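You operate a simulated robot arm through the tools that you are given. There is no shell and no other tool. Be economical: measure what you need, move in short steps, check, and stop when the job is done.

Carry out the task below with a simulated two-armed robot. There is one attempt and no reset: what you move stays moved.

TASK
Pick up the black waste jar with one hand, pass it to the other hand and put it on the top of the carton cart. Put one of the number cards from the top of the grey table on top of the white stack. Put the small yellow ink tub on the third corner wire rack shelf from the top away in the inside of the white tray. Do these in any order. Set down upright: black waste jar, number card, small yellow ink tub.

The check looks at the end state, three seconds after you hand in, the way a careful person would. Anything else that was tipped, shoved, dropped, spilled or broken makes it a failure.

THE ROBOT
Two 6-joint arms with two-finger parallel grippers on one trunk, on a base that drives. Base frame: it is fixed to the floor where the robot stands at the start and does not move with it; the origin is under the middle of the robot, x ahead of it, y to its left, z up; the surface under the hand at the start is at about z = 0.92. Readings come in m, degrees, newtons and seconds.
The left shoulder is at the start at [0.06, 0.187, 1.197], the right one opposite. With the tool pointing down near the work surface each hand reaches from about 0.26 to 0.62 m from the robot's upright axis, wherever it stands, measured 20 degrees to its own side. Places, roughly: inside of the white tray (30x20 cm) [0.72, -6.22, 0.9]; small yellow ink tub [7, -4.25, 1.25]; top of the carton cart (60x20 cm) [-1.18, -3.5, 1.04]; white stack (36x29x4 cm) [0.6, -1.1, 0.9]. Payload 1.57 kg a hand.
The tool frame of a hand sits at the grasp point between the pads (the TCP): z along the fingers, y along the line on which they close. The tips reach 0.03 m beyond it. The gripper opens to 0.11 m. The fingers are 0.024 m wide and 0.012 m thick; the gripper's body (0.048 by 0.112 m) begins 0.078 m behind the TCP.
Orientation is told as [roll, pitch, yaw] about the base's x, y, z axes, in that order, counted from this pose: with the fingers straight down and closing along the base's y, the tool's x points along the base's -x, its y along +y and its z along -z.

THE INTERFACE
- The arms move only by the tool drive_tool. It takes "left_commands", "right_commands" or both (then of equal length, played together; a hand with none holds still); each is a list of rows, each an object of numbers (a shift or turn left out is 0, a gripper value left out holds the last): "ax", "ay", "az": the turn, a rotation vector about the base's x, y, z in rad; "dx", "dy", "dz": the shift along the base's x, y, z in m; "gripper": the finger opening in m, from 0 to 0.11. In form: [{"ax": .., "ay": .., "az": .., "dx": .., "dy": .., "dz": .., "gripper": ..}, ...]. A call has 1 to 8 rows; each row shifts and turns the commanded pose from where the row before left it. Each row takes 0.2 s and may step no farther than 0.05 m and 8.6 degrees from the row before; otherwise, or with a gripper value out of range, the whole call is refused. A pose out of reach is approached as far as the arm can. The call stops where the force on the tool passes 40 N (or 10 N more than at its start, if that is more) or the arm is blocked; 0.2 s more then pass. Each finger travels about 0.153 m/s and halts on what it meets, pressing with about 23 N; the grip force reading is that of the motor and also rises with nothing between the fingers. The clock runs only during rows and for 0.2 s after the last one: add rows that do not move to give the fingers time. It gives the time, the measured TCP pose, the force on the tool (base axes), the opening and the grip force at its end, in the units of the frame above (readings bear some noise), with the torque about the TCP (base axes, N m) and any sound that the robot's microphone picked up.
- Cameras (640 x 400 px; columns grow to the right, rows downward): "scene" is now at [0.0152, -0.0358, 1.7433]; the picture's right is [-0.42, -0.91, 0.00], its down [-0.65, 0.30, -0.69] and it looks along [0.63, -0.29, -0.72] (base axes); focal length 251 px, centre (320, 200). "left" rides on the left gripper at [0.07, -0.016, -0.141] in its tool frame; the picture's right is [0.23, 0.97, 0.00], its down [-0.86, 0.20, -0.48] and it looks along [-0.47, 0.11, 0.88] (tool axes); focal length 222 px, centre (320, 200). "right" rides on the right gripper at [0.07, 0.016, -0.141] in its tool frame; the picture's right is [-0.23, 0.97, 0.00], its down [-0.86, -0.20, -0.48] and it looks along [-0.47, -0.11, 0.88] (tool axes); focal length 222 px, centre (320, 200). There is no depth. A picture from a camera that has moved, and an enlarged one, comes with that camera's place and axes in the base frame and with its lens.
- capture(camera): a new picture of that camera. No time passes.
- move_column(by): slides the trunk up (or, below 0, down) by that many m; the arms and the scene camera ride with it, the base frame stays. It gives what a move gives, with no picture.
- roll_base(legs): drives the robot by 1 to 6 legs, each [ahead, left, turn to the left] in m, m and degrees, along the robot's own axes; the way and the turn of a leg run together, so that a leg with both is an arc; at most 1.5 m and 180 degrees a leg. The arms and the cameras ride along, it lands a little off, and it stops where it bumps. It gives what a move gives.
- pan_tilt(pan, tilt): turns the head with the scene camera to pan (to the left, within 86 degrees either way) and tilt (down, from -29 to 69), counted from straight ahead of the robot. It gives what a move gives.
- zoom(camera, box): a new picture of the part [left, top, right, bottom] of that camera's present view, enlarged. No time passes.
- sign_off(): hands the job in; it is judged then, once.

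Go step by step. Nothing tells you exact positions but the pictures and the camera data: compare them with the known pose of the tool, close in by small moves and look again before you grip or let go. The budget is 165 turns and 118 pictures, counting those below and the enlarged ones. Unless the task says otherwise, let go and move clear before handing in.

The tools are called after ">>>" as name(argument=value, ...) on one line, values as JSON. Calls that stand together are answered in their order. drive_tool: Moves the arms, as the interface text tells. Its arguments: {"type":"object","properties":{"left_commands":{"type":"array"},"right_commands":{"type":"array"}},"required":[]} The other tools are called the same way: move_column (by) slides the trunk up or down; roll_base (legs) drives the base; pan_tilt (pan, tilt) turns the head that bears the scene camera; capture (camera) takes a picture; zoom (camera, box) takes an enlarged picture of a part of a camera's view; sign_off () hands the job in.

At the start:

```text
t: 0.0
left_ee_pos: [0.4067, -0.0298, 1.2618]
left_tool_rot: [-0.1, -0.1, 0.0]
left_wrist_force: [-0.3, 0.6, 0.7]
left_ft_torque: [0.02, 0.0, 0.03]
left_opening: 0.1103
left_finger_force: 0.1
right_ee_pos: [0.327, -0.4129, 1.196]
right_tool_rot: [0.1, 0.0, 0.0]
right_wrist_force: [-0.7, -0.4, 1.0]
right_ft_torque: [0.02, -0.01, 0.0]
right_opening: 0.1102
right_finger_force: 0.1
trunk travel left (down, up): [-0.825, 0.165]
robot x, y, heading: [0.0007, 0.0028, 0.2]
head pan, tilt: [-24.8, 46.1]
```

scene: 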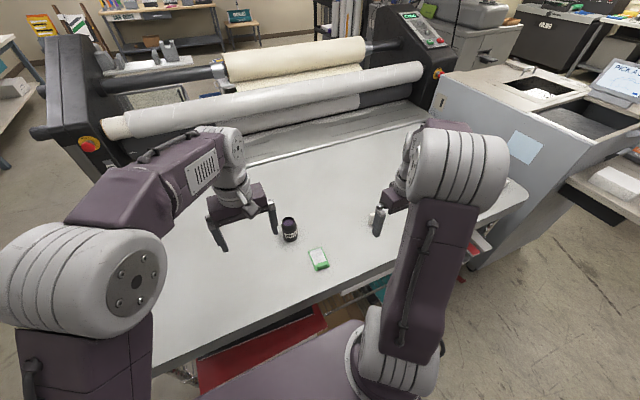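
right: 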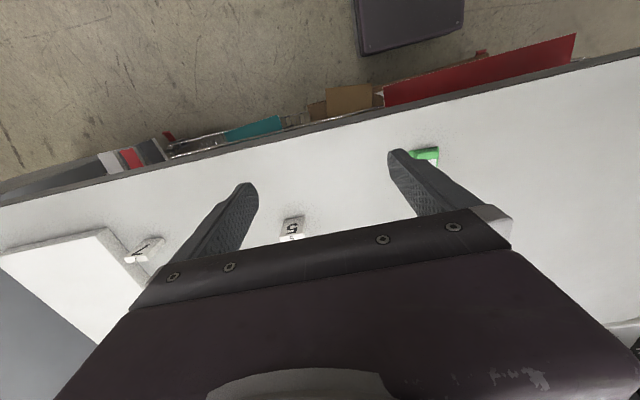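
left: 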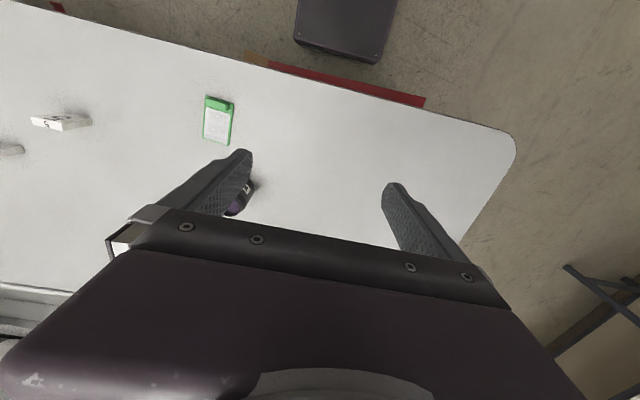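

I see the black jar near (0.61, -0.18) on the table in front, and number cards further right. I'll look closer before moving anything.

>>> zoom(camera="scene", box=[240, 180, 400, 280])

>>> zoom(camera="right", box=[0, 130, 320, 330])

>>> pan_tilt(pan=-62, tilt=30)

>>> capture(camera="scene")

```text
4.00 times, centred on (320, 230) of scene
camera zoom: at [0.0152, -0.0358, 1.7433], right [-0.42, -0.91, 0.0], down [-0.65, 0.3, -0.69], along [0.63, -0.29, -0.72], focal length 1003 px, centre (320, 80)
```

zoom: 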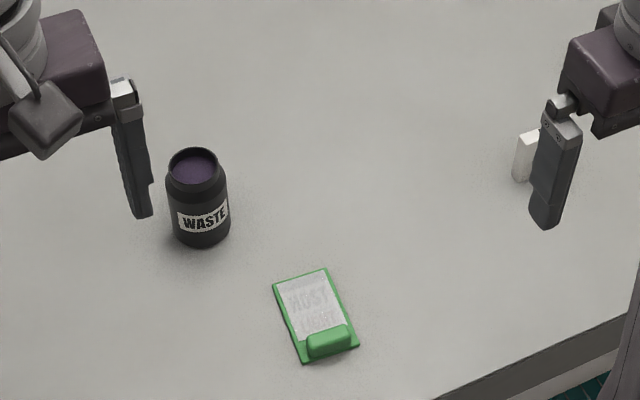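

```text
2.00 times, centred on (160, 230) of right
camera zoom: at [0.2571, -0.396, 1.3364], right [0.23, 0.97, 0.0], down [0.86, -0.2, 0.48], along [0.47, -0.11, -0.88], focal length 444 px, centre (640, 140)
```

zoom: 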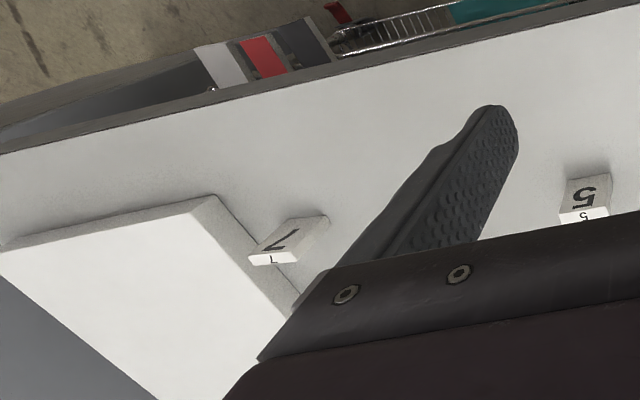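

```text
t: 1.0
left_ee_pos: [0.4056, -0.0298, 1.2607]
left_tool_rot: [-0.1, 0.1, 0.1]
left_wrist_force: [0.1, 0.3, -0.4]
left_ft_torque: [0.02, 0.01, 0.01]
left_opening: 0.11
left_finger_force: 0.1
right_ee_pos: [0.3285, -0.412, 1.1955]
right_tool_rot: [-0.1, 0.1, 0.0]
right_wrist_force: [0.3, -0.2, -0.6]
right_ft_torque: [0.01, -0.01, 0.02]
right_opening: 0.1099
right_finger_force: 0.1
trunk travel left (down, up): [-0.825, 0.165]
robot x, y, heading: [-0.0024, -0.0011, -0.1]
head pan, tilt: [-62.0, 30.0]
```

```text
112 pictures are left
camera scene: at [-0.0152, -0.0817, 1.7674], right [-0.88, -0.47, 0.0], down [-0.24, 0.44, -0.87], along [0.41, -0.76, -0.5], focal length 251 px, centre (320, 200)
```

scene: 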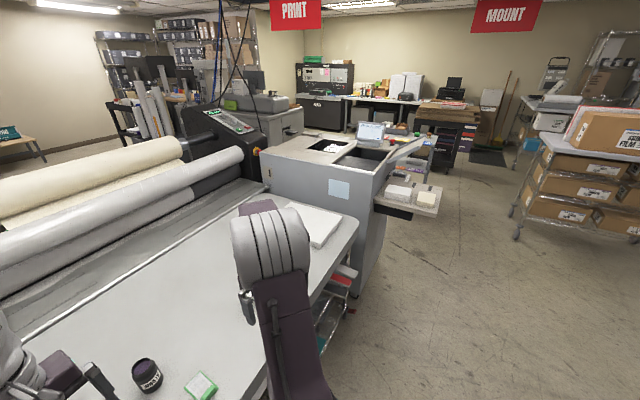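

The carton cart is at the far right, the white stack at the right end of this table; cards stand upright. I'll look down at the table edge and base clearance, and more closely at the card area.

>>> zoom(camera="scene", box=[200, 180, 400, 305])

>>> pan_tilt(pan=-50, tilt=65)

>>> capture(camera="scene")

```text
3.20 times, centred on (300, 242) of scene
camera zoom: at [-0.0152, -0.0817, 1.7674], right [-0.88, -0.47, 0.0], down [-0.24, 0.44, -0.87], along [0.41, -0.76, -0.5], focal length 802 px, centre (384, 64)
```

zoom: 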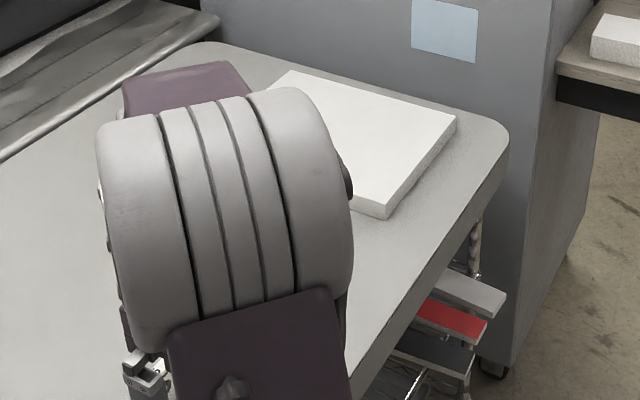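

```text
t: 2.0
left_ee_pos: [0.4057, -0.0299, 1.2621]
left_tool_rot: [-0.2, 0.0, 0.0]
left_wrist_force: [-0.8, 0.4, 0.0]
left_ft_torque: [-0.01, -0.02, -0.02]
left_opening: 0.1102
left_finger_force: 0.1
right_ee_pos: [0.3273, -0.4115, 1.1959]
right_tool_rot: [0.0, 0.0, 0.0]
right_wrist_force: [0.1, 0.7, 0.3]
right_ft_torque: [0.02, 0.01, 0.02]
right_opening: 0.1098
right_finger_force: 0.0
trunk travel left (down, up): [-0.825, 0.165]
robot x, y, heading: [0.0061, -0.0027, -0.1]
head pan, tilt: [-50.0, 65.0]
```

```text
110 pictures are left
camera scene: at [-0.0188, -0.0486, 1.7198], right [-0.77, -0.64, 0.0], down [-0.58, 0.69, -0.42], along [0.27, -0.32, -0.91], focal length 251 px, centre (320, 200)
```

scene: 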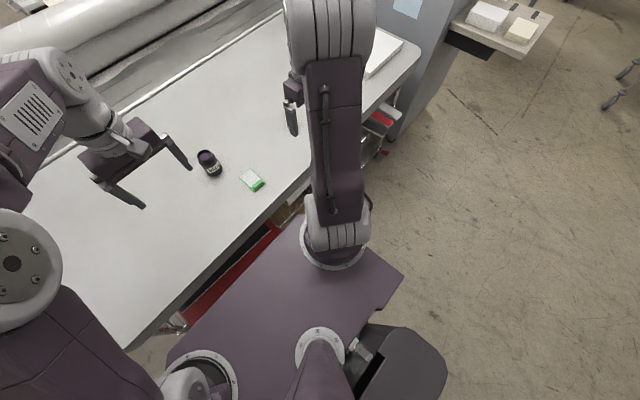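

The path sideways along the table looks clear. I'll slide right in front of card 7 and the stack.

>>> roll_base(legs=[[0, -0.78, 0]])

>>> pan_tilt(pan=-20, tilt=50)

>>> capture(camera="scene")

>>> capture(camera="right")

```text
t: 6.2
left_ee_pos: [0.4035, -0.8114, 1.2602]
left_tool_rot: [-0.1, 0.1, -0.2]
left_wrist_force: [0.0, 0.8, 0.2]
left_ft_torque: [0.01, -0.03, -0.06]
left_opening: 0.11
left_finger_force: 0.1
right_ee_pos: [0.3256, -1.1929, 1.1957]
right_tool_rot: [-0.1, 0.0, -0.2]
right_wrist_force: [0.0, 1.2, -0.1]
right_ft_torque: [-0.02, -0.04, -0.02]
right_opening: 0.1098
right_finger_force: 0.0
trunk travel left (down, up): [-0.825, 0.165]
robot x, y, heading: [0.0005, -0.7791, -0.3]
head pan, tilt: [-50.0, 65.0]
```

```text
t: 7.2
left_ee_pos: [0.4044, -0.8121, 1.2612]
left_tool_rot: [-0.1, 0.0, -0.2]
left_wrist_force: [0.2, 0.6, -0.7]
left_ft_torque: [0.0, 0.03, -0.03]
left_opening: 0.1098
left_finger_force: 0.1
right_ee_pos: [0.325, -1.194, 1.1958]
right_tool_rot: [-0.1, 0.0, -0.2]
right_wrist_force: [0.1, 0.1, -0.8]
right_ft_torque: [0.0, 0.0, 0.0]
right_opening: 0.11
right_finger_force: 0.1
trunk travel left (down, up): [-0.825, 0.165]
robot x, y, heading: [-0.002, -0.7776, -0.1]
head pan, tilt: [-20.0, 50.0]
```

```text
109 pictures are left
camera scene: at [0.0132, -0.8093, 1.7378], right [-0.35, -0.94, 0.0], down [-0.72, 0.26, -0.64], along [0.6, -0.22, -0.77], focal length 251 px, centre (320, 200)
```

scene: 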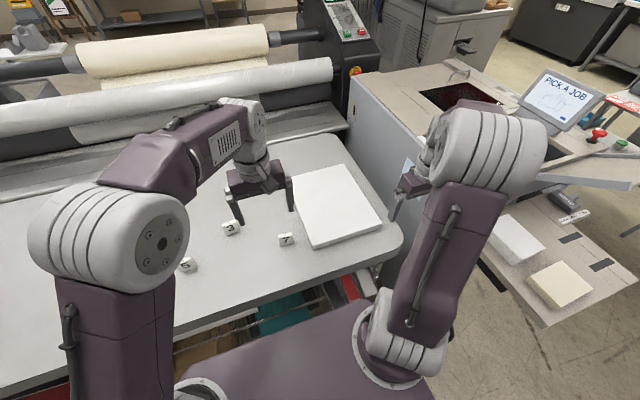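

```text
108 pictures are left
camera right: at [0.2547, -1.1775, 1.3364], right [0.23, 0.97, 0.0], down [0.85, -0.2, 0.48], along [0.47, -0.11, -0.88], focal length 222 px, centre (320, 200)
```

right: 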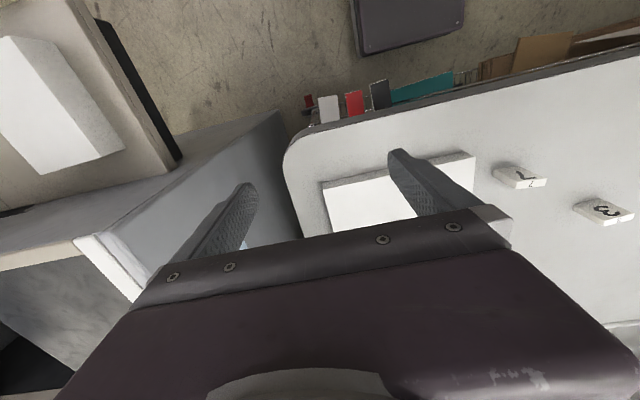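

Three cards (5, 3, 7) are in view; card 7 is about (0.505, -0.85) and nearest the stack. Zooming for its attitude.

>>> zoom(camera="scene", box=[220, 160, 412, 280])

>>> zoom(camera="right", box=[440, 100, 640, 225])

```text
3.33 times, centred on (316, 220) of scene
camera zoom: at [0.0132, -0.8093, 1.7378], right [-0.35, -0.94, 0.0], down [-0.72, 0.26, -0.64], along [0.6, -0.22, -0.77], focal length 836 px, centre (333, 133)
```

zoom: 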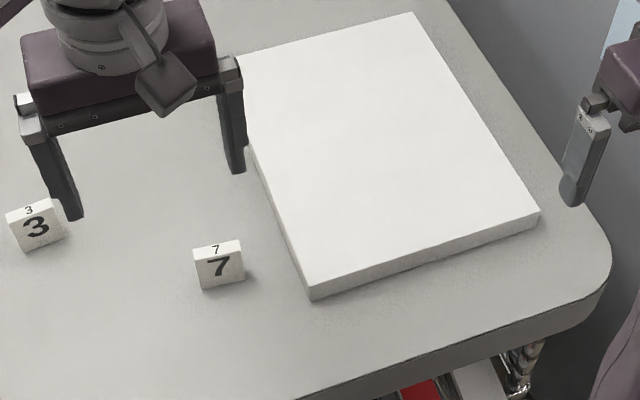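

```text
3.20 times, centred on (540, 162) of right
camera zoom: at [0.2547, -1.1775, 1.3364], right [0.23, 0.97, 0.0], down [0.85, -0.2, 0.48], along [0.47, -0.11, -0.88], focal length 711 px, centre (-384, 320)
```

zoom: 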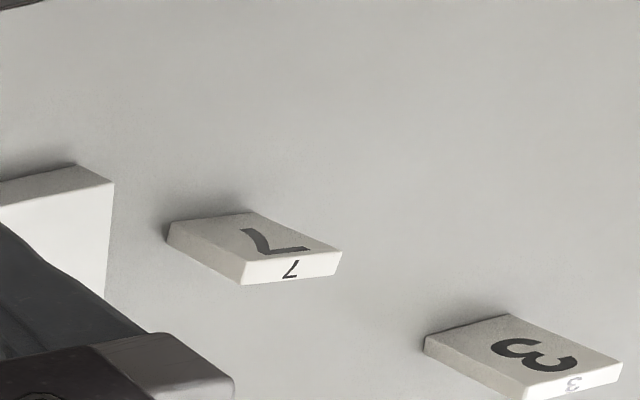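

Card 7 stands with its face toward me, ~5 cm wide and ~5 cm tall, centre about (0.50, -0.857). I move the left hand aside and bring the right hand above it.

>>> drive_tool(left_commands=[{"dy": 0.04}, {"dy": 0.04}, {"dy": 0.04}, {"dy": 0.04}, {"dy": 0.04}, {"dy": 0.04}, {"dy": 0.02}, {}], right_commands=[{"dx": 0.021, "dy": 0.042, "gripper": 0.09}, {"dx": 0.022, "dy": 0.042}, {"dx": 0.022, "dy": 0.042}, {"dx": 0.022, "dy": 0.042}, {"dx": 0.022, "dy": 0.042}, {"dx": 0.022, "dy": 0.042}, {"dx": 0.022, "dy": 0.042}, {"dx": 0.022, "dy": 0.043}])

>>> drive_tool(right_commands=[{"dz": -0.04}, {"dz": -0.04}, {"dz": -0.04}, {}])

>>> capture(camera="right")

>>> capture(camera="scene")

```text
t: 9.0
left_ee_pos: [0.4048, -0.5497, 1.2611]
left_tool_rot: [-0.1, 0.1, -0.2]
left_wrist_force: [-0.1, 0.1, -0.6]
left_ft_torque: [-0.01, 0.0, 0.01]
left_opening: 0.1101
left_finger_force: 0.0
right_ee_pos: [0.501, -0.8545, 1.1944]
right_tool_rot: [-0.1, 0.1, -0.3]
right_wrist_force: [-0.5, -0.1, 0.6]
right_ft_torque: [-0.01, 0.01, 0.01]
right_opening: 0.0901
right_finger_force: 0.0
trunk travel left (down, up): [-0.825, 0.165]
robot x, y, heading: [-0.0012, -0.7791, -0.4]
head pan, tilt: [-20.0, 50.0]
```

```text
t: 10.0
left_ee_pos: [0.4039, -0.5513, 1.2611]
left_tool_rot: [-0.1, 0.0, -0.3]
left_wrist_force: [0.0, -0.1, 0.6]
left_ft_torque: [-0.02, -0.03, 0.02]
left_opening: 0.1098
left_finger_force: 0.0
right_ee_pos: [0.5004, -0.8591, 1.0756]
right_tool_rot: [0.0, 0.1, -0.2]
right_wrist_force: [-1.1, -0.5, 0.1]
right_ft_torque: [0.01, -0.01, -0.02]
right_opening: 0.0899
right_finger_force: 0.1
trunk travel left (down, up): [-0.825, 0.165]
robot x, y, heading: [-0.0031, -0.7808, -0.1]
head pan, tilt: [-20.0, 50.0]
```

```text
105 pictures are left
camera right: at [0.4296, -0.8409, 1.2167], right [0.23, 0.97, 0.0], down [0.85, -0.2, 0.48], along [0.47, -0.11, -0.88], focal length 222 px, centre (320, 200)
```

right: 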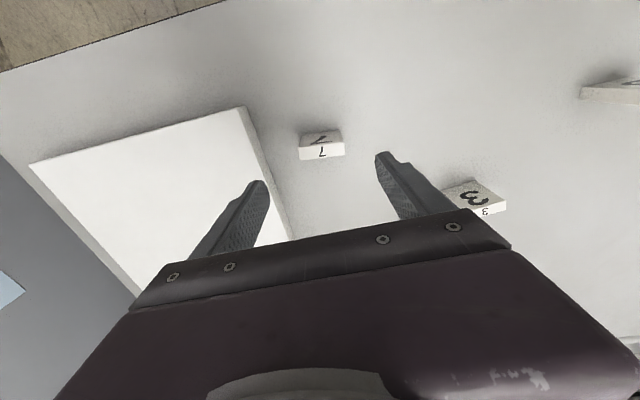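

```text
104 pictures are left
camera scene: at [0.0129, -0.809, 1.7379], right [-0.34, -0.94, 0.0], down [-0.72, 0.26, -0.64], along [0.6, -0.22, -0.77], focal length 251 px, centre (320, 200)
```

scene: 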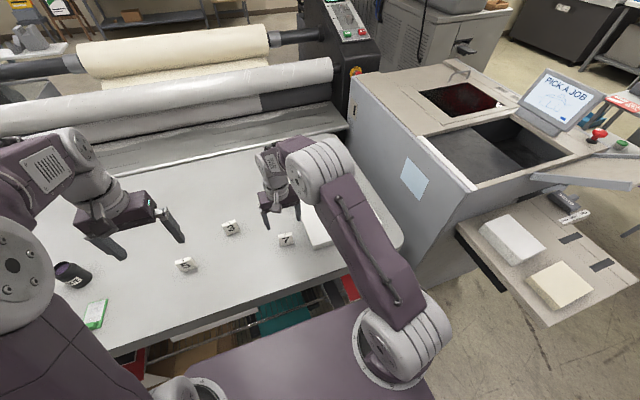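

Card 7 is right beneath the hand, turned by about -5°. I align and descend around it, then close.

>>> drive_tool(right_commands=[{"dx": 0.002, "dy": 0.003, "az": -0.09, "dz": -0.02}, {"dz": -0.04}, {"dz": -0.03}, {"dz": -0.02}, {"dz": -0.007}, {}])

>>> capture(camera="right")

>>> zoom(camera="scene", box=[220, 160, 412, 280])

```text
t: 11.4
left_ee_pos: [0.4041, -0.5519, 1.2616]
left_tool_rot: [-0.2, 0.0, -0.2]
left_wrist_force: [0.5, 0.0, 0.2]
left_ft_torque: [-0.01, -0.01, 0.01]
left_opening: 0.1099
left_finger_force: 0.1
right_ee_pos: [0.5021, -0.8546, 0.958]
right_tool_rot: [0.0, -0.1, -5.3]
right_wrist_force: [0.9, -0.7, 0.5]
right_ft_torque: [0.02, -0.04, 0.0]
right_opening: 0.09
right_finger_force: 0.0
trunk travel left (down, up): [-0.825, 0.165]
robot x, y, heading: [0.0, -0.7818, -0.2]
head pan, tilt: [-20.0, 50.0]
```

```text
103 pictures are left
camera right: at [0.4333, -0.8315, 1.0988], right [0.32, 0.95, 0.0], down [0.83, -0.28, 0.48], along [0.45, -0.15, -0.88], focal length 222 px, centre (320, 200)
```

right: 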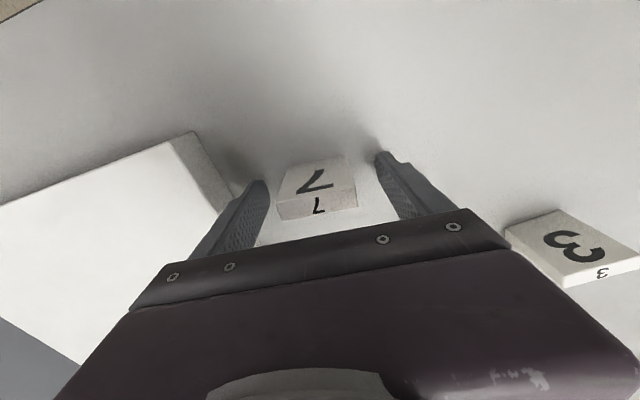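

```text
3.33 times, centred on (316, 220) of scene
camera zoom: at [0.0133, -0.8089, 1.7379], right [-0.34, -0.94, 0.0], down [-0.72, 0.26, -0.64], along [0.6, -0.22, -0.77], focal length 836 px, centre (333, 133)
```

zoom: 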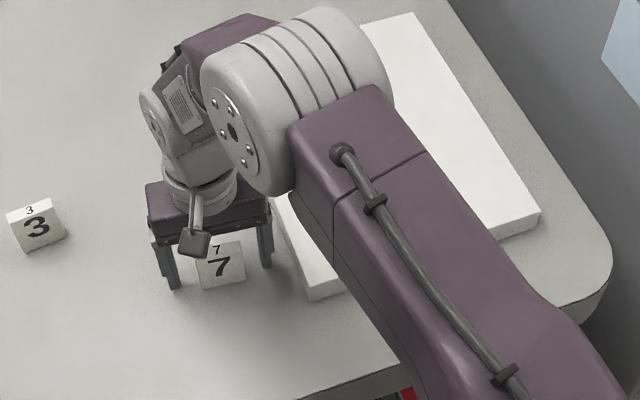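

The fingers straddle card 7. Closing and lifting slightly.

>>> drive_tool(right_commands=[{"gripper": 0.04}, {}, {}, {"dz": 0.03}, {"dz": 0.04}, {"dz": 0.04}])

>>> capture(camera="right")

```text
t: 12.8
left_ee_pos: [0.4041, -0.5521, 1.2606]
left_tool_rot: [-0.1, 0.1, -0.2]
left_wrist_force: [-0.4, -0.2, -0.8]
left_ft_torque: [0.0, 0.01, 0.01]
left_opening: 0.1101
left_finger_force: 0.0
right_ee_pos: [0.5021, -0.8539, 1.0684]
right_tool_rot: [0.0, -0.1, -5.3]
right_wrist_force: [0.1, 0.4, -0.6]
right_ft_torque: [-0.01, -0.02, 0.03]
right_opening: 0.0493
right_finger_force: 22.8
trunk travel left (down, up): [-0.825, 0.165]
robot x, y, heading: [0.0012, -0.7809, -0.1]
head pan, tilt: [-20.0, 50.0]
```

```text
101 pictures are left
camera right: at [0.4334, -0.8305, 1.2091], right [0.32, 0.95, 0.0], down [0.83, -0.28, 0.48], along [0.45, -0.15, -0.88], focal length 222 px, centre (320, 200)
```

right: 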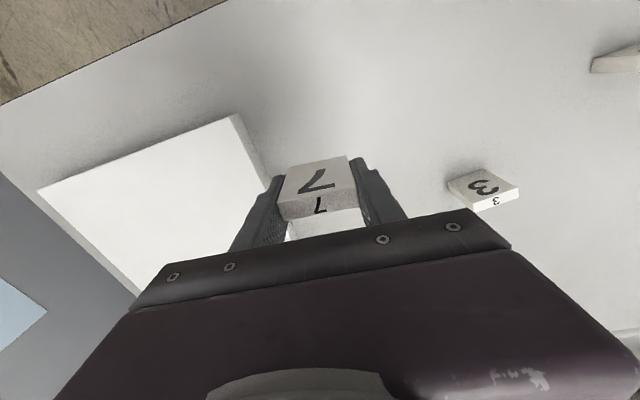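

The card is held. I carry it over the stack and lower toward its top (z≈0.96).

>>> drive_tool(right_commands=[{"dx": 0.006, "dy": -0.043}, {"dx": 0.006, "dy": -0.043}, {"dx": 0.006, "dy": -0.043}, {"dx": 0.006, "dy": -0.043}, {"dx": 0.004, "dy": -0.043}, {"dz": -0.03}, {"dz": -0.03}, {}])

>>> capture(camera="right")

>>> capture(camera="scene")

```text
t: 14.6
left_ee_pos: [0.4039, -0.5514, 1.2619]
left_tool_rot: [0.0, 0.0, -0.2]
left_wrist_force: [-0.5, 1.2, 0.8]
left_ft_torque: [0.01, -0.03, 0.03]
left_opening: 0.1101
left_finger_force: 0.1
right_ee_pos: [0.5318, -1.0695, 1.0079]
right_tool_rot: [0.0, 0.0, -5.2]
right_wrist_force: [0.2, 0.0, -1.5]
right_ft_torque: [0.01, 0.01, -0.01]
right_opening: 0.0492
right_finger_force: 23.2
trunk travel left (down, up): [-0.825, 0.165]
robot x, y, heading: [-0.0009, -0.7797, -0.2]
head pan, tilt: [-20.0, 50.0]
```

```text
100 pictures are left
camera right: at [0.4618, -1.0468, 1.1492], right [0.32, 0.95, 0.0], down [0.83, -0.28, 0.48], along [0.45, -0.15, -0.88], focal length 222 px, centre (320, 200)
```

right: 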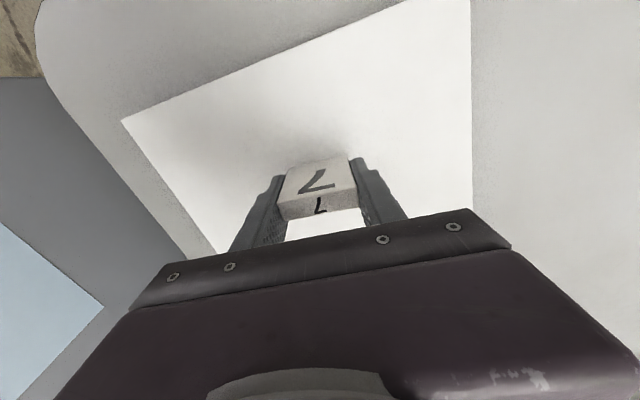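

```text
99 pictures are left
camera scene: at [0.0129, -0.8097, 1.7379], right [-0.34, -0.94, 0.0], down [-0.72, 0.26, -0.64], along [0.6, -0.22, -0.77], focal length 251 px, centre (320, 200)
```

scene: 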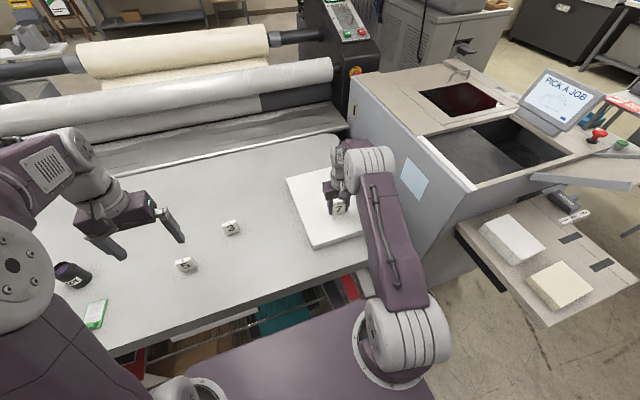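

Card is over the middle-front of the stack. Lowering in small steps to feel the touch.

>>> drive_tool(right_commands=[{"dz": -0.004}, {"dz": -0.003}, {"dz": -0.002}, {}])

```text
t: 15.6
left_ee_pos: [0.4047, -0.5512, 1.2613]
left_tool_rot: [-0.1, 0.0, -0.2]
left_wrist_force: [0.4, 0.3, -1.3]
left_ft_torque: [0.0, -0.01, -0.01]
left_opening: 0.11
left_finger_force: 0.0
right_ee_pos: [0.5319, -1.0698, 0.9984]
right_tool_rot: [-0.1, 0.0, -5.3]
right_wrist_force: [0.4, 0.1, -1.0]
right_ft_torque: [0.03, -0.02, 0.03]
right_opening: 0.0495
right_finger_force: 22.7
trunk travel left (down, up): [-0.825, 0.165]
robot x, y, heading: [-0.0019, -0.778, -0.1]
head pan, tilt: [-20.0, 50.0]
```

>>> drive_tool(right_commands=[{"dz": -0.002}, {}])

>>> zoom(camera="scene", box=[290, 160, 390, 222])

```text
t: 16.2
left_ee_pos: [0.4046, -0.5512, 1.262]
left_tool_rot: [-0.1, 0.0, -0.2]
left_wrist_force: [1.7, 0.4, 0.9]
left_ft_torque: [0.03, 0.0, 0.04]
left_opening: 0.1101
left_finger_force: 0.0
right_ee_pos: [0.5308, -1.0693, 0.9961]
right_tool_rot: [0.0, -0.1, -5.4]
right_wrist_force: [-0.8, -0.7, -1.3]
right_ft_torque: [0.01, -0.01, -0.02]
right_opening: 0.0495
right_finger_force: 22.6
trunk travel left (down, up): [-0.825, 0.165]
robot x, y, heading: [0.0016, -0.7773, -0.4]
head pan, tilt: [-20.0, 50.0]
```

```text
6.40 times, centred on (340, 191) of scene
camera zoom: at [0.0136, -0.809, 1.7379], right [-0.34, -0.94, 0.0], down [-0.72, 0.26, -0.64], along [0.6, -0.22, -0.77], focal length 1605 px, centre (192, 258)
```

zoom: 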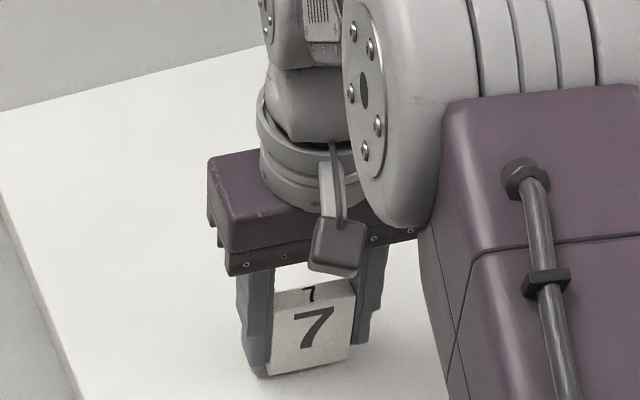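

No contact yet; continue down by millimetres.

>>> drive_tool(right_commands=[{"dz": -0.002}, {}])

>>> drive_tool(right_commands=[{"dz": -0.002}, {}])

>>> drive_tool(right_commands=[{"dz": -0.002}, {}])

```text
t: 16.8
left_ee_pos: [0.4044, -0.55, 1.2615]
left_tool_rot: [0.0, 0.0, -0.2]
left_wrist_force: [-0.2, -0.4, -0.3]
left_ft_torque: [0.02, 0.0, 0.0]
left_opening: 0.11
left_finger_force: 0.0
right_ee_pos: [0.5311, -1.069, 0.9954]
right_tool_rot: [0.0, 0.1, -5.3]
right_wrist_force: [0.1, -0.7, -0.5]
right_ft_torque: [0.02, -0.01, 0.02]
right_opening: 0.0496
right_finger_force: 22.6
trunk travel left (down, up): [-0.825, 0.165]
robot x, y, heading: [0.0011, -0.7845, 0.2]
head pan, tilt: [-20.0, 50.0]
```

```text
t: 17.4
left_ee_pos: [0.4044, -0.5517, 1.2617]
left_tool_rot: [-0.1, 0.0, -0.2]
left_wrist_force: [1.0, -0.3, 0.4]
left_ft_torque: [0.0, 0.01, -0.03]
left_opening: 0.1098
left_finger_force: 0.2
right_ee_pos: [0.5309, -1.0692, 0.9922]
right_tool_rot: [0.0, 0.0, -5.4]
right_wrist_force: [0.5, 1.0, -0.7]
right_ft_torque: [-0.05, 0.02, -0.01]
right_opening: 0.0495
right_finger_force: 22.8
trunk travel left (down, up): [-0.825, 0.165]
robot x, y, heading: [0.0027, -0.7811, -0.1]
head pan, tilt: [-20.0, 50.0]
```

```text
t: 18.0
left_ee_pos: [0.4031, -0.5506, 1.2627]
left_tool_rot: [-0.1, -0.1, -0.2]
left_wrist_force: [0.7, -0.5, -0.3]
left_ft_torque: [0.0, 0.0, 0.01]
left_opening: 0.1102
left_finger_force: 0.0
right_ee_pos: [0.5302, -1.0683, 0.9938]
right_tool_rot: [0.1, -0.2, -5.3]
right_wrist_force: [0.8, -1.3, 11.0]
right_ft_torque: [0.04, 0.06, 0.0]
right_opening: 0.0495
right_finger_force: 23.6
trunk travel left (down, up): [-0.825, 0.165]
robot x, y, heading: [-0.0006, -0.7837, -0.2]
head pan, tilt: [-20.0, 50.0]
```

Contact felt (11 N). Releasing and rising.

>>> drive_tool(right_commands=[{"dz": 0.0005, "gripper": 0.08}, {}, {}, {"dz": 0.03}, {"dz": 0.05}, {"dz": 0.05}, {"dz": 0.05}])

>>> capture(camera="right")

```text
t: 19.6
left_ee_pos: [0.4033, -0.5514, 1.2609]
left_tool_rot: [0.0, 0.1, -0.1]
left_wrist_force: [-0.1, 0.0, -1.2]
left_ft_torque: [-0.01, -0.01, 0.04]
left_opening: 0.1099
left_finger_force: 0.1
right_ee_pos: [0.5315, -1.0675, 1.1747]
right_tool_rot: [0.0, 0.0, -5.4]
right_wrist_force: [0.6, 0.1, 0.5]
right_ft_torque: [0.0, -0.02, -0.02]
right_opening: 0.0801
right_finger_force: 0.1
trunk travel left (down, up): [-0.825, 0.165]
robot x, y, heading: [-0.001, -0.7805, 0.0]
head pan, tilt: [-20.0, 50.0]
```

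```text
97 pictures are left
camera right: at [0.4615, -1.0448, 1.3149], right [0.32, 0.95, 0.0], down [0.83, -0.28, 0.48], along [0.45, -0.15, -0.88], focal length 222 px, centre (320, 200)
```

right: 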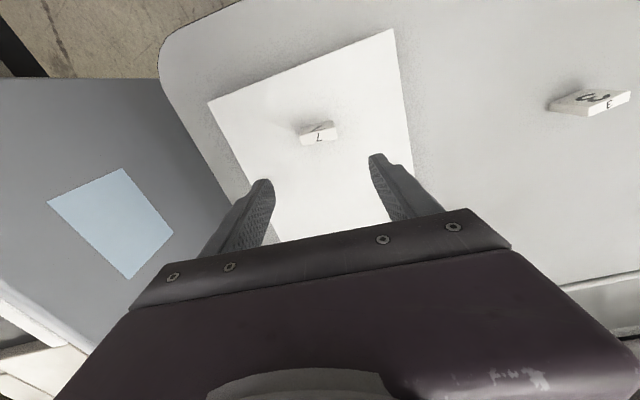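

Card 7 stands on the stack. Now I go back left, slightly ahead, to reach the jar with the left hand.

>>> drive_tool(right_commands=[{"dx": -0.04, "dz": 0.02, "az": 0.09}, {"dx": -0.04, "dz": 0.02}, {"dx": -0.04, "gripper": 0.11}, {"dx": -0.04}])

>>> roll_base(legs=[[0.0, 0.42, 0], [0.05, 0, 0]])

>>> pan_tilt(pan=10, tilt=55)

>>> capture(camera="scene")

>>> capture(camera="left")

```text
t: 20.6
left_ee_pos: [0.4033, -0.5517, 1.2625]
left_tool_rot: [-0.1, -0.1, -0.3]
left_wrist_force: [0.7, 0.2, -0.1]
left_ft_torque: [-0.02, -0.05, -0.01]
left_opening: 0.1101
left_finger_force: 0.1
right_ee_pos: [0.3689, -1.0697, 1.2131]
right_tool_rot: [0.0, -0.1, -0.1]
right_wrist_force: [0.3, 0.0, -0.2]
right_ft_torque: [-0.01, -0.05, 0.01]
right_opening: 0.1101
right_finger_force: 0.1
trunk travel left (down, up): [-0.825, 0.165]
robot x, y, heading: [0.0004, -0.7826, -0.3]
head pan, tilt: [-20.0, 50.0]
```

```text
t: 23.7
left_ee_pos: [0.4477, -0.1304, 1.2647]
left_tool_rot: [0.0, -0.4, -0.3]
left_wrist_force: [-0.9, 0.2, 1.2]
left_ft_torque: [0.04, -0.07, 0.01]
left_opening: 0.1102
left_finger_force: 0.1
right_ee_pos: [0.4131, -0.6504, 1.215]
right_tool_rot: [0.0, -0.3, -0.3]
right_wrist_force: [-0.5, -0.4, 0.4]
right_ft_torque: [0.04, -0.07, 0.03]
right_opening: 0.1099
right_finger_force: 0.2
trunk travel left (down, up): [-0.825, 0.165]
robot x, y, heading: [0.0442, -0.3617, -0.4]
head pan, tilt: [-20.0, 50.0]
```

```text
t: 24.7
left_ee_pos: [0.4574, -0.1316, 1.2606]
left_tool_rot: [-0.1, 0.1, -0.3]
left_wrist_force: [-0.2, -0.5, -0.2]
left_ft_torque: [0.02, 0.02, 0.02]
left_opening: 0.1101
left_finger_force: 0.1
right_ee_pos: [0.4233, -0.6479, 1.2121]
right_tool_rot: [0.0, 0.2, -0.3]
right_wrist_force: [-0.5, 0.2, 0.5]
right_ft_torque: [0.04, 0.01, -0.03]
right_opening: 0.1103
right_finger_force: 0.1
trunk travel left (down, up): [-0.825, 0.165]
robot x, y, heading: [0.0523, -0.3591, -0.3]
head pan, tilt: [10.0, 55.0]
```

```text
96 pictures are left
camera scene: at [0.066, -0.3487, 1.7313], right [0.17, -0.99, 0.0], down [-0.81, -0.14, -0.57], along [0.56, 0.1, -0.82], focal length 251 px, centre (320, 200)
```

scene: 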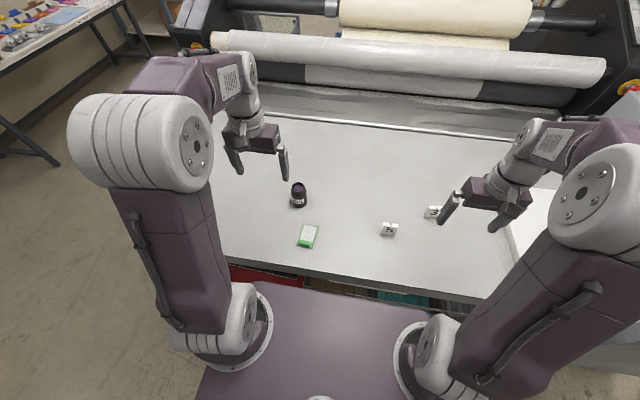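

```text
95 pictures are left
camera left: at [0.388, -0.1448, 1.4028], right [-0.22, 0.97, 0.0], down [0.86, 0.2, 0.48], along [0.47, 0.1, -0.88], focal length 222 px, centre (320, 200)
```

left: 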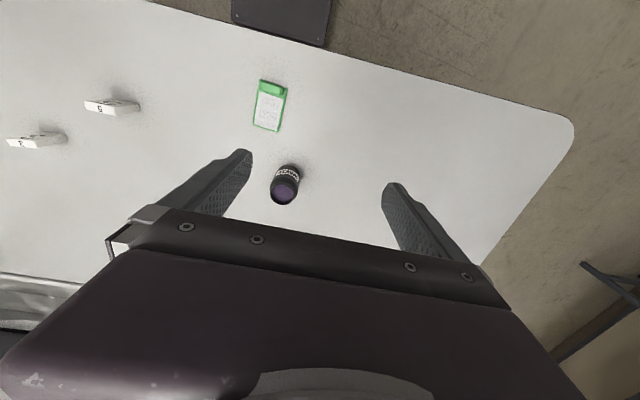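

Jar is at about (0.606, -0.171), ~8 cm tall and ~5.5 cm wide. Plan: left hand grips it low from the left side (fingers nearly level), then the right hand takes it from above. I first turn the left hand.

>>> drive_tool(left_commands=[{"az": 0.14, "dy": 0.02, "dx": 0.01}, {"az": 0.14, "dy": 0.02, "dx": 0.01}, {"az": 0.14, "dy": 0.02, "dx": 0.01}, {"az": 0.14, "dy": 0.02, "dx": 0.01}, {"az": 0.14, "dy": 0.02, "dx": 0.01}, {"az": 0.14, "dy": 0.02, "dx": 0.01}, {"az": 0.14, "dy": 0.02, "dx": 0.01}, {"az": 0.14, "dy": 0.02, "dx": 0.01}])

>>> drive_tool(left_commands=[{"az": 0.14, "dx": 0.01}, {"az": 0.14, "dx": 0.01}, {"az": 0.14, "dx": 0.01}, {"az": 0.031, "dx": 0.01}, {"ax": -0.14}, {"ax": -0.14}, {"ax": -0.14}, {"ax": -0.14}])

>>> drive_tool(left_commands=[{"ax": -0.14, "dz": -0.03}, {"ax": -0.14, "dz": -0.03}, {"ax": -0.14, "dz": -0.03}, {"ax": -0.14}, {"ax": -0.1}, {}])

>>> capture(camera="left")

>>> capture(camera="scene")

```text
t: 26.5
left_ee_pos: [0.5356, 0.0313, 1.2605]
left_tool_rot: [0.0, 0.0, 63.9]
left_wrist_force: [-0.5, 0.8, 0.6]
left_ft_torque: [0.0, 0.03, 0.0]
left_opening: 0.1101
left_finger_force: 0.2
right_ee_pos: [0.4226, -0.6475, 1.2128]
right_tool_rot: [-0.2, 0.1, -0.3]
right_wrist_force: [-0.3, 0.3, -0.1]
right_ft_torque: [0.0, 0.05, -0.01]
right_opening: 0.1102
right_finger_force: 0.1
trunk travel left (down, up): [-0.825, 0.165]
robot x, y, heading: [0.0493, -0.3604, -0.1]
head pan, tilt: [10.0, 55.0]
```

```text
t: 28.3
left_ee_pos: [0.5382, 0.0021, 1.2201]
left_tool_rot: [-0.4, 32.1, 89.6]
left_wrist_force: [0.0, 0.7, -0.3]
left_ft_torque: [-0.01, -0.02, 0.01]
left_opening: 0.1103
left_finger_force: 0.1
left hand out of reach, approached as far as the arm can: row 4, 5, 6, 7, 8
right_ee_pos: [0.4217, -0.6488, 1.2128]
right_tool_rot: [-0.1, 0.0, -0.3]
right_wrist_force: [0.4, -0.1, 0.3]
right_ft_torque: [-0.02, -0.01, 0.0]
right_opening: 0.1103
right_finger_force: 0.1
trunk travel left (down, up): [-0.825, 0.165]
robot x, y, heading: [0.0511, -0.3568, -0.5]
head pan, tilt: [10.0, 55.0]
```

```text
t: 29.7
left_ee_pos: [0.4972, -0.0385, 1.1286]
left_tool_rot: [-1.0, 70.0, 89.2]
left_wrist_force: [-0.3, 0.2, 0.0]
left_ft_torque: [-0.01, 0.0, -0.01]
left_opening: 0.1101
left_finger_force: 0.0
left hand out of reach, approached as far as the arm can: row 1, 2, 3, 4, 5
right_ee_pos: [0.421, -0.6502, 1.2125]
right_tool_rot: [0.0, 0.0, -0.3]
right_wrist_force: [-0.2, -0.5, 0.0]
right_ft_torque: [-0.01, 0.0, 0.04]
right_opening: 0.1097
right_finger_force: 0.1
trunk travel left (down, up): [-0.825, 0.165]
robot x, y, heading: [0.0481, -0.3622, -0.0]
head pan, tilt: [10.0, 55.0]
```

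```text
94 pictures are left
camera left: at [0.5116, 0.0724, 1.2447], right [-0.97, -0.08, 0.21], down [-0.2, 0.74, -0.64], along [-0.1, -0.66, -0.74], focal length 222 px, centre (320, 200)
```

left: 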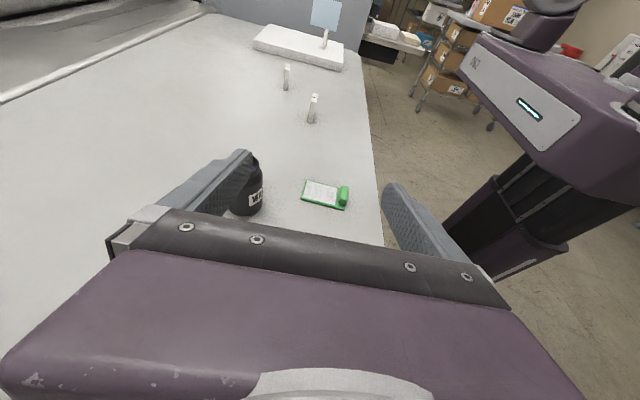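

```text
93 pictures are left
camera scene: at [0.0637, -0.3488, 1.7314], right [0.17, -0.99, 0.0], down [-0.81, -0.14, -0.57], along [0.57, 0.1, -0.82], focal length 251 px, centre (320, 200)
```

scene: 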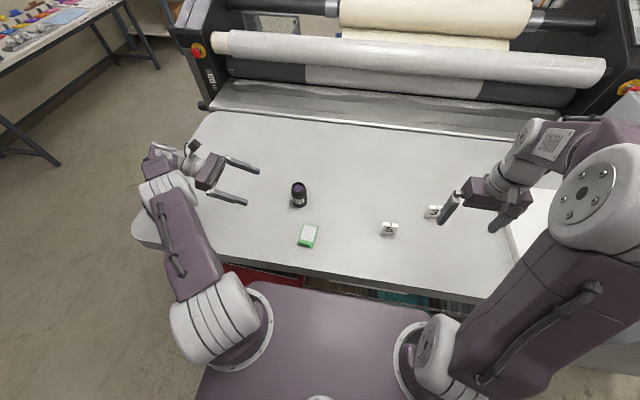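

The left arm was short of reach there; I shift the base left by 0.18 m so the wrist gets room.

>>> roll_base(legs=[[0, 0.18, 0]])

>>> drive_tool(left_commands=[{"dx": 0.03}, {"dx": 0.03}, {"dx": 0.03}, {"dx": 0.02}, {}])

```text
t: 31.2
left_ee_pos: [0.4972, 0.1402, 1.1299]
left_tool_rot: [-1.0, 69.7, 89.2]
left_wrist_force: [0.5, -1.1, 0.8]
left_ft_torque: [-0.01, 0.01, -0.03]
left_opening: 0.1098
left_finger_force: 0.1
right_ee_pos: [0.4232, -0.4702, 1.212]
right_tool_rot: [0.1, 0.0, -0.2]
right_wrist_force: [0.0, -0.1, 0.5]
right_ft_torque: [0.04, -0.02, 0.02]
right_opening: 0.1098
right_finger_force: 0.1
trunk travel left (down, up): [-0.825, 0.165]
robot x, y, heading: [0.0542, -0.1801, -0.5]
head pan, tilt: [10.0, 55.0]
```

```text
t: 32.4
left_ee_pos: [0.5443, 0.0985, 1.134]
left_tool_rot: [-1.1, 69.8, 89.1]
left_wrist_force: [-0.8, -0.4, -0.8]
left_ft_torque: [-0.02, -0.01, -0.02]
left_opening: 0.1101
left_finger_force: 0.2
left hand out of reach, approached as far as the arm can: row 1, 2, 3, 4
right_ee_pos: [0.4224, -0.4677, 1.2123]
right_tool_rot: [0.1, 0.0, -0.3]
right_wrist_force: [-0.2, 1.3, -0.4]
right_ft_torque: [0.0, 0.02, 0.01]
right_opening: 0.1099
right_finger_force: 0.0
trunk travel left (down, up): [-0.825, 0.165]
robot x, y, heading: [0.0497, -0.1784, -0.3]
head pan, tilt: [10.0, 55.0]
```

Now slide the left hand toward the jar's side line, still above it, to regain reach.

>>> drive_tool(left_commands=[{"dy": -0.04}, {"dy": -0.04}, {"dy": -0.04}, {"dy": -0.03}, {}])

```text
t: 33.6
left_ee_pos: [0.5433, -0.0506, 1.1352]
left_tool_rot: [-1.1, 69.8, 89.0]
left_wrist_force: [0.1, 1.4, 0.0]
left_ft_torque: [-0.03, 0.0, 0.02]
left_opening: 0.1101
left_finger_force: 0.0
right_ee_pos: [0.4222, -0.4676, 1.2134]
right_tool_rot: [0.0, -0.1, -0.2]
right_wrist_force: [-0.4, 0.7, -0.1]
right_ft_torque: [-0.03, -0.01, 0.0]
right_opening: 0.1099
right_finger_force: 0.0
trunk travel left (down, up): [-0.825, 0.165]
robot x, y, heading: [0.0496, -0.1749, -0.2]
head pan, tilt: [10.0, 55.0]
```

Tracking well again. I align x with the jar and lower to grip height beside it.

>>> drive_tool(left_commands=[{"dx": 0.032, "dz": -0.03}, {"dx": 0.031, "dz": -0.03}, {"dz": -0.04}, {"dz": -0.04}, {"dz": -0.03}, {}])

>>> capture(camera="left")

>>> capture(camera="scene")

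```text
t: 35.0
left_ee_pos: [0.57, -0.0612, 0.9765]
left_tool_rot: [-1.1, 69.7, 89.0]
left_wrist_force: [0.1, -0.9, -0.8]
left_ft_torque: [0.0, 0.03, 0.03]
left_opening: 0.1101
left_finger_force: 0.0
left hand out of reach, approached as far as the arm can: row 3, 4, 5
right_ee_pos: [0.4224, -0.4678, 1.2116]
right_tool_rot: [0.1, 0.1, -0.3]
right_wrist_force: [-0.1, 0.5, 0.7]
right_ft_torque: [0.01, 0.0, 0.03]
right_opening: 0.11
right_finger_force: 0.0
trunk travel left (down, up): [-0.825, 0.165]
robot x, y, heading: [0.0522, -0.1775, -0.1]
head pan, tilt: [10.0, 55.0]
```

```text
92 pictures are left
camera left: at [0.5851, 0.05, 1.0908], right [-0.97, -0.08, 0.21], down [-0.2, 0.74, -0.64], along [-0.1, -0.66, -0.74], focal length 222 px, centre (320, 200)
```

left: 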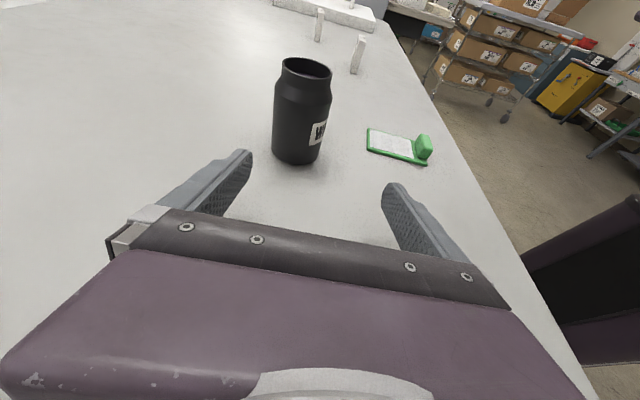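

```text
91 pictures are left
camera scene: at [0.0636, -0.1674, 1.7314], right [0.17, -0.99, 0.0], down [-0.81, -0.14, -0.57], along [0.57, 0.1, -0.82], focal length 251 px, centre (320, 200)
```

scene: 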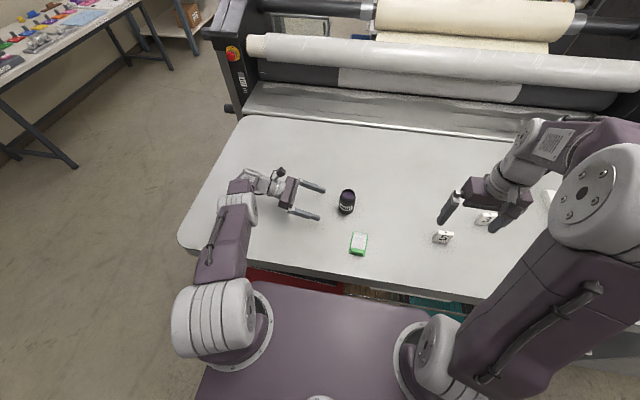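

The jar sits ahead of the fingers but the hand is ~3.5 cm short in x. I roll the base ahead 3.5 cm.

>>> roll_base(legs=[[0.035, 0, 0]])

>>> drive_tool(left_commands=[{"dz": -0.01}, {"dz": -0.01}, {}])

>>> capture(camera="left")

>>> zoom(camera="scene", box=[230, 140, 390, 240])

```text
t: 35.8
left_ee_pos: [0.5993, -0.0608, 0.9806]
left_tool_rot: [-2.0, 69.8, 88.2]
left_wrist_force: [-0.7, -0.6, -0.1]
left_ft_torque: [0.01, 0.02, 0.02]
left_opening: 0.1102
left_finger_force: 0.1
right_ee_pos: [0.4501, -0.4683, 1.2153]
right_tool_rot: [0.1, -0.2, -0.3]
right_wrist_force: [-0.5, 0.4, 0.4]
right_ft_torque: [-0.01, -0.05, -0.01]
right_opening: 0.1099
right_finger_force: 0.1
trunk travel left (down, up): [-0.825, 0.165]
robot x, y, heading: [0.0843, -0.1766, -0.4]
head pan, tilt: [10.0, 55.0]
```

```text
t: 36.6
left_ee_pos: [0.5984, -0.0617, 0.9573]
left_tool_rot: [-0.8, 69.8, 89.3]
left_wrist_force: [0.2, 0.3, 0.4]
left_ft_torque: [0.01, 0.0, -0.04]
left_opening: 0.1101
left_finger_force: 0.0
left hand out of reach, approached as far as the arm can: row 2
right_ee_pos: [0.4579, -0.4674, 1.2122]
right_tool_rot: [-0.2, 0.2, -0.3]
right_wrist_force: [0.5, -1.5, -0.5]
right_ft_torque: [-0.01, 0.02, -0.01]
right_opening: 0.1103
right_finger_force: 0.1
trunk travel left (down, up): [-0.825, 0.165]
robot x, y, heading: [0.0883, -0.1771, -0.4]
head pan, tilt: [10.0, 55.0]
```

```text
90 pictures are left
camera left: at [0.6136, 0.0478, 1.0727], right [-0.97, -0.08, 0.21], down [-0.2, 0.74, -0.64], along [-0.1, -0.66, -0.74], focal length 222 px, centre (320, 200)
```

left: 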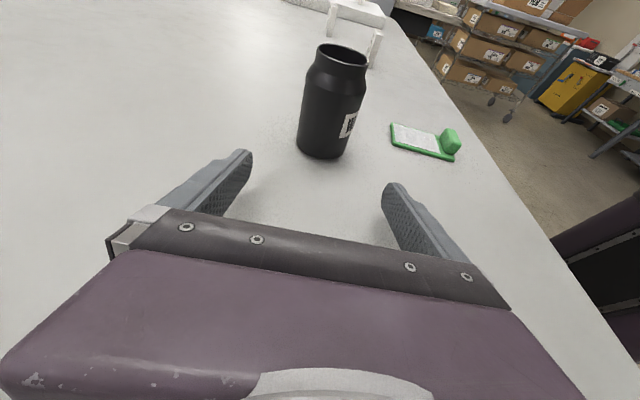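

```text
4.00 times, centred on (310, 190) of scene
camera zoom: at [0.1009, -0.1678, 1.7313], right [0.17, -0.99, 0.0], down [-0.81, -0.14, -0.57], along [0.56, 0.1, -0.82], focal length 1003 px, centre (360, 240)
```

zoom: 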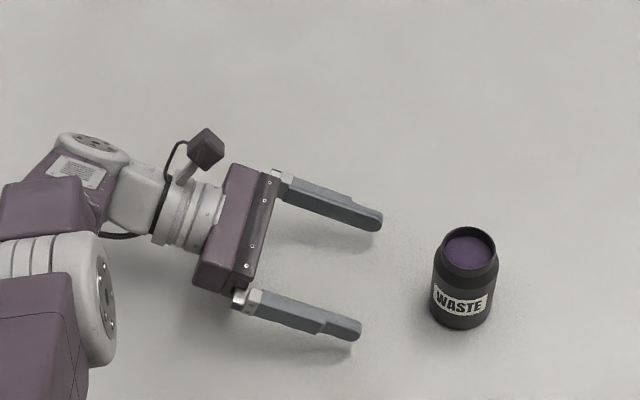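

Aligned with the jar (0.598, -0.170). Advancing the open fingers around it.

>>> drive_tool(left_commands=[{"dy": -0.035}, {"dy": -0.035}, {"dy": -0.035}, {}])

>>> zoom(camera="scene", box=[230, 140, 390, 240])

>>> capture(camera="left")

```text
t: 37.6
left_ee_pos: [0.597, -0.1674, 0.9582]
left_tool_rot: [-1.1, 69.8, 89.1]
left_wrist_force: [-0.2, -0.8, 0.2]
left_ft_torque: [-0.02, 0.0, 0.0]
left_opening: 0.1099
left_finger_force: 0.1
right_ee_pos: [0.4568, -0.4682, 1.2126]
right_tool_rot: [0.0, 0.0, -0.3]
right_wrist_force: [-1.4, -1.1, 0.0]
right_ft_torque: [0.01, -0.01, 0.0]
right_opening: 0.11
right_finger_force: 0.0
trunk travel left (down, up): [-0.825, 0.165]
robot x, y, heading: [0.0901, -0.177, -0.1]
head pan, tilt: [10.0, 55.0]
```

```text
4.00 times, centred on (310, 190) of scene
camera zoom: at [0.0982, -0.1673, 1.7314], right [0.17, -0.99, 0.0], down [-0.81, -0.14, -0.57], along [0.57, 0.1, -0.82], focal length 1003 px, centre (360, 240)
```

zoom: 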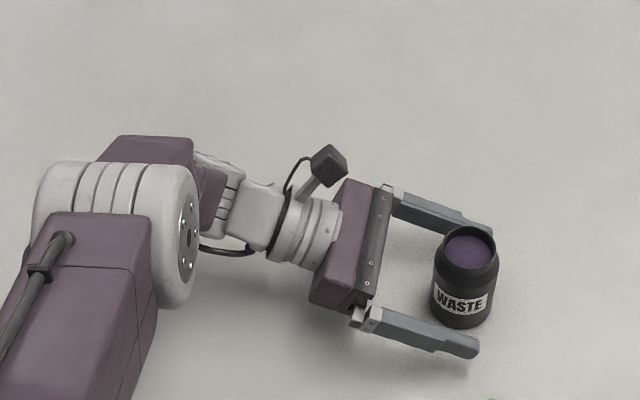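

```text
87 pictures are left
camera left: at [0.6121, -0.0573, 1.0734], right [-0.97, -0.08, 0.21], down [-0.2, 0.74, -0.64], along [-0.1, -0.66, -0.74], focal length 222 px, centre (320, 200)
```

left: 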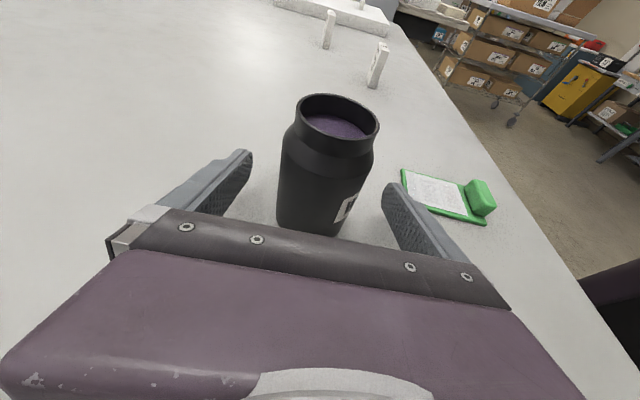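

Jar is between the fingers, ~0.5 cm deeper. Nudge and close, then lift slightly.

>>> drive_tool(left_commands=[{"dy": -0.005}, {"gripper": 0.045}, {}, {}, {}])

>>> zoom(camera="scene", box=[230, 140, 390, 240])

```text
t: 38.8
left_ee_pos: [0.5975, -0.1726, 0.9581]
left_tool_rot: [-1.1, 69.8, 89.2]
left_wrist_force: [-0.1, -2.1, 1.8]
left_ft_torque: [-0.05, 0.08, 0.04]
left_opening: 0.0573
left_finger_force: 22.9
right_ee_pos: [0.4564, -0.4687, 1.212]
right_tool_rot: [0.0, 0.0, -0.3]
right_wrist_force: [0.3, -0.3, -0.1]
right_ft_torque: [-0.01, -0.01, 0.0]
right_opening: 0.1099
right_finger_force: 0.1
trunk travel left (down, up): [-0.825, 0.165]
robot x, y, heading: [0.0843, -0.1772, -0.0]
head pan, tilt: [10.0, 55.0]
```

```text
4.00 times, centred on (310, 190) of scene
camera zoom: at [0.0986, -0.1681, 1.7314], right [0.17, -0.99, 0.0], down [-0.81, -0.14, -0.57], along [0.57, 0.1, -0.82], focal length 1003 px, centre (360, 240)
```

zoom: 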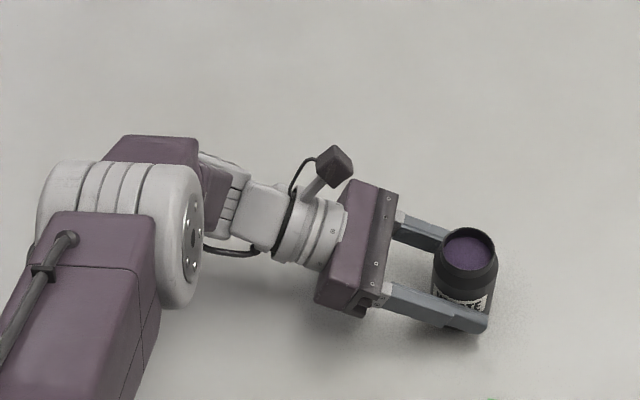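

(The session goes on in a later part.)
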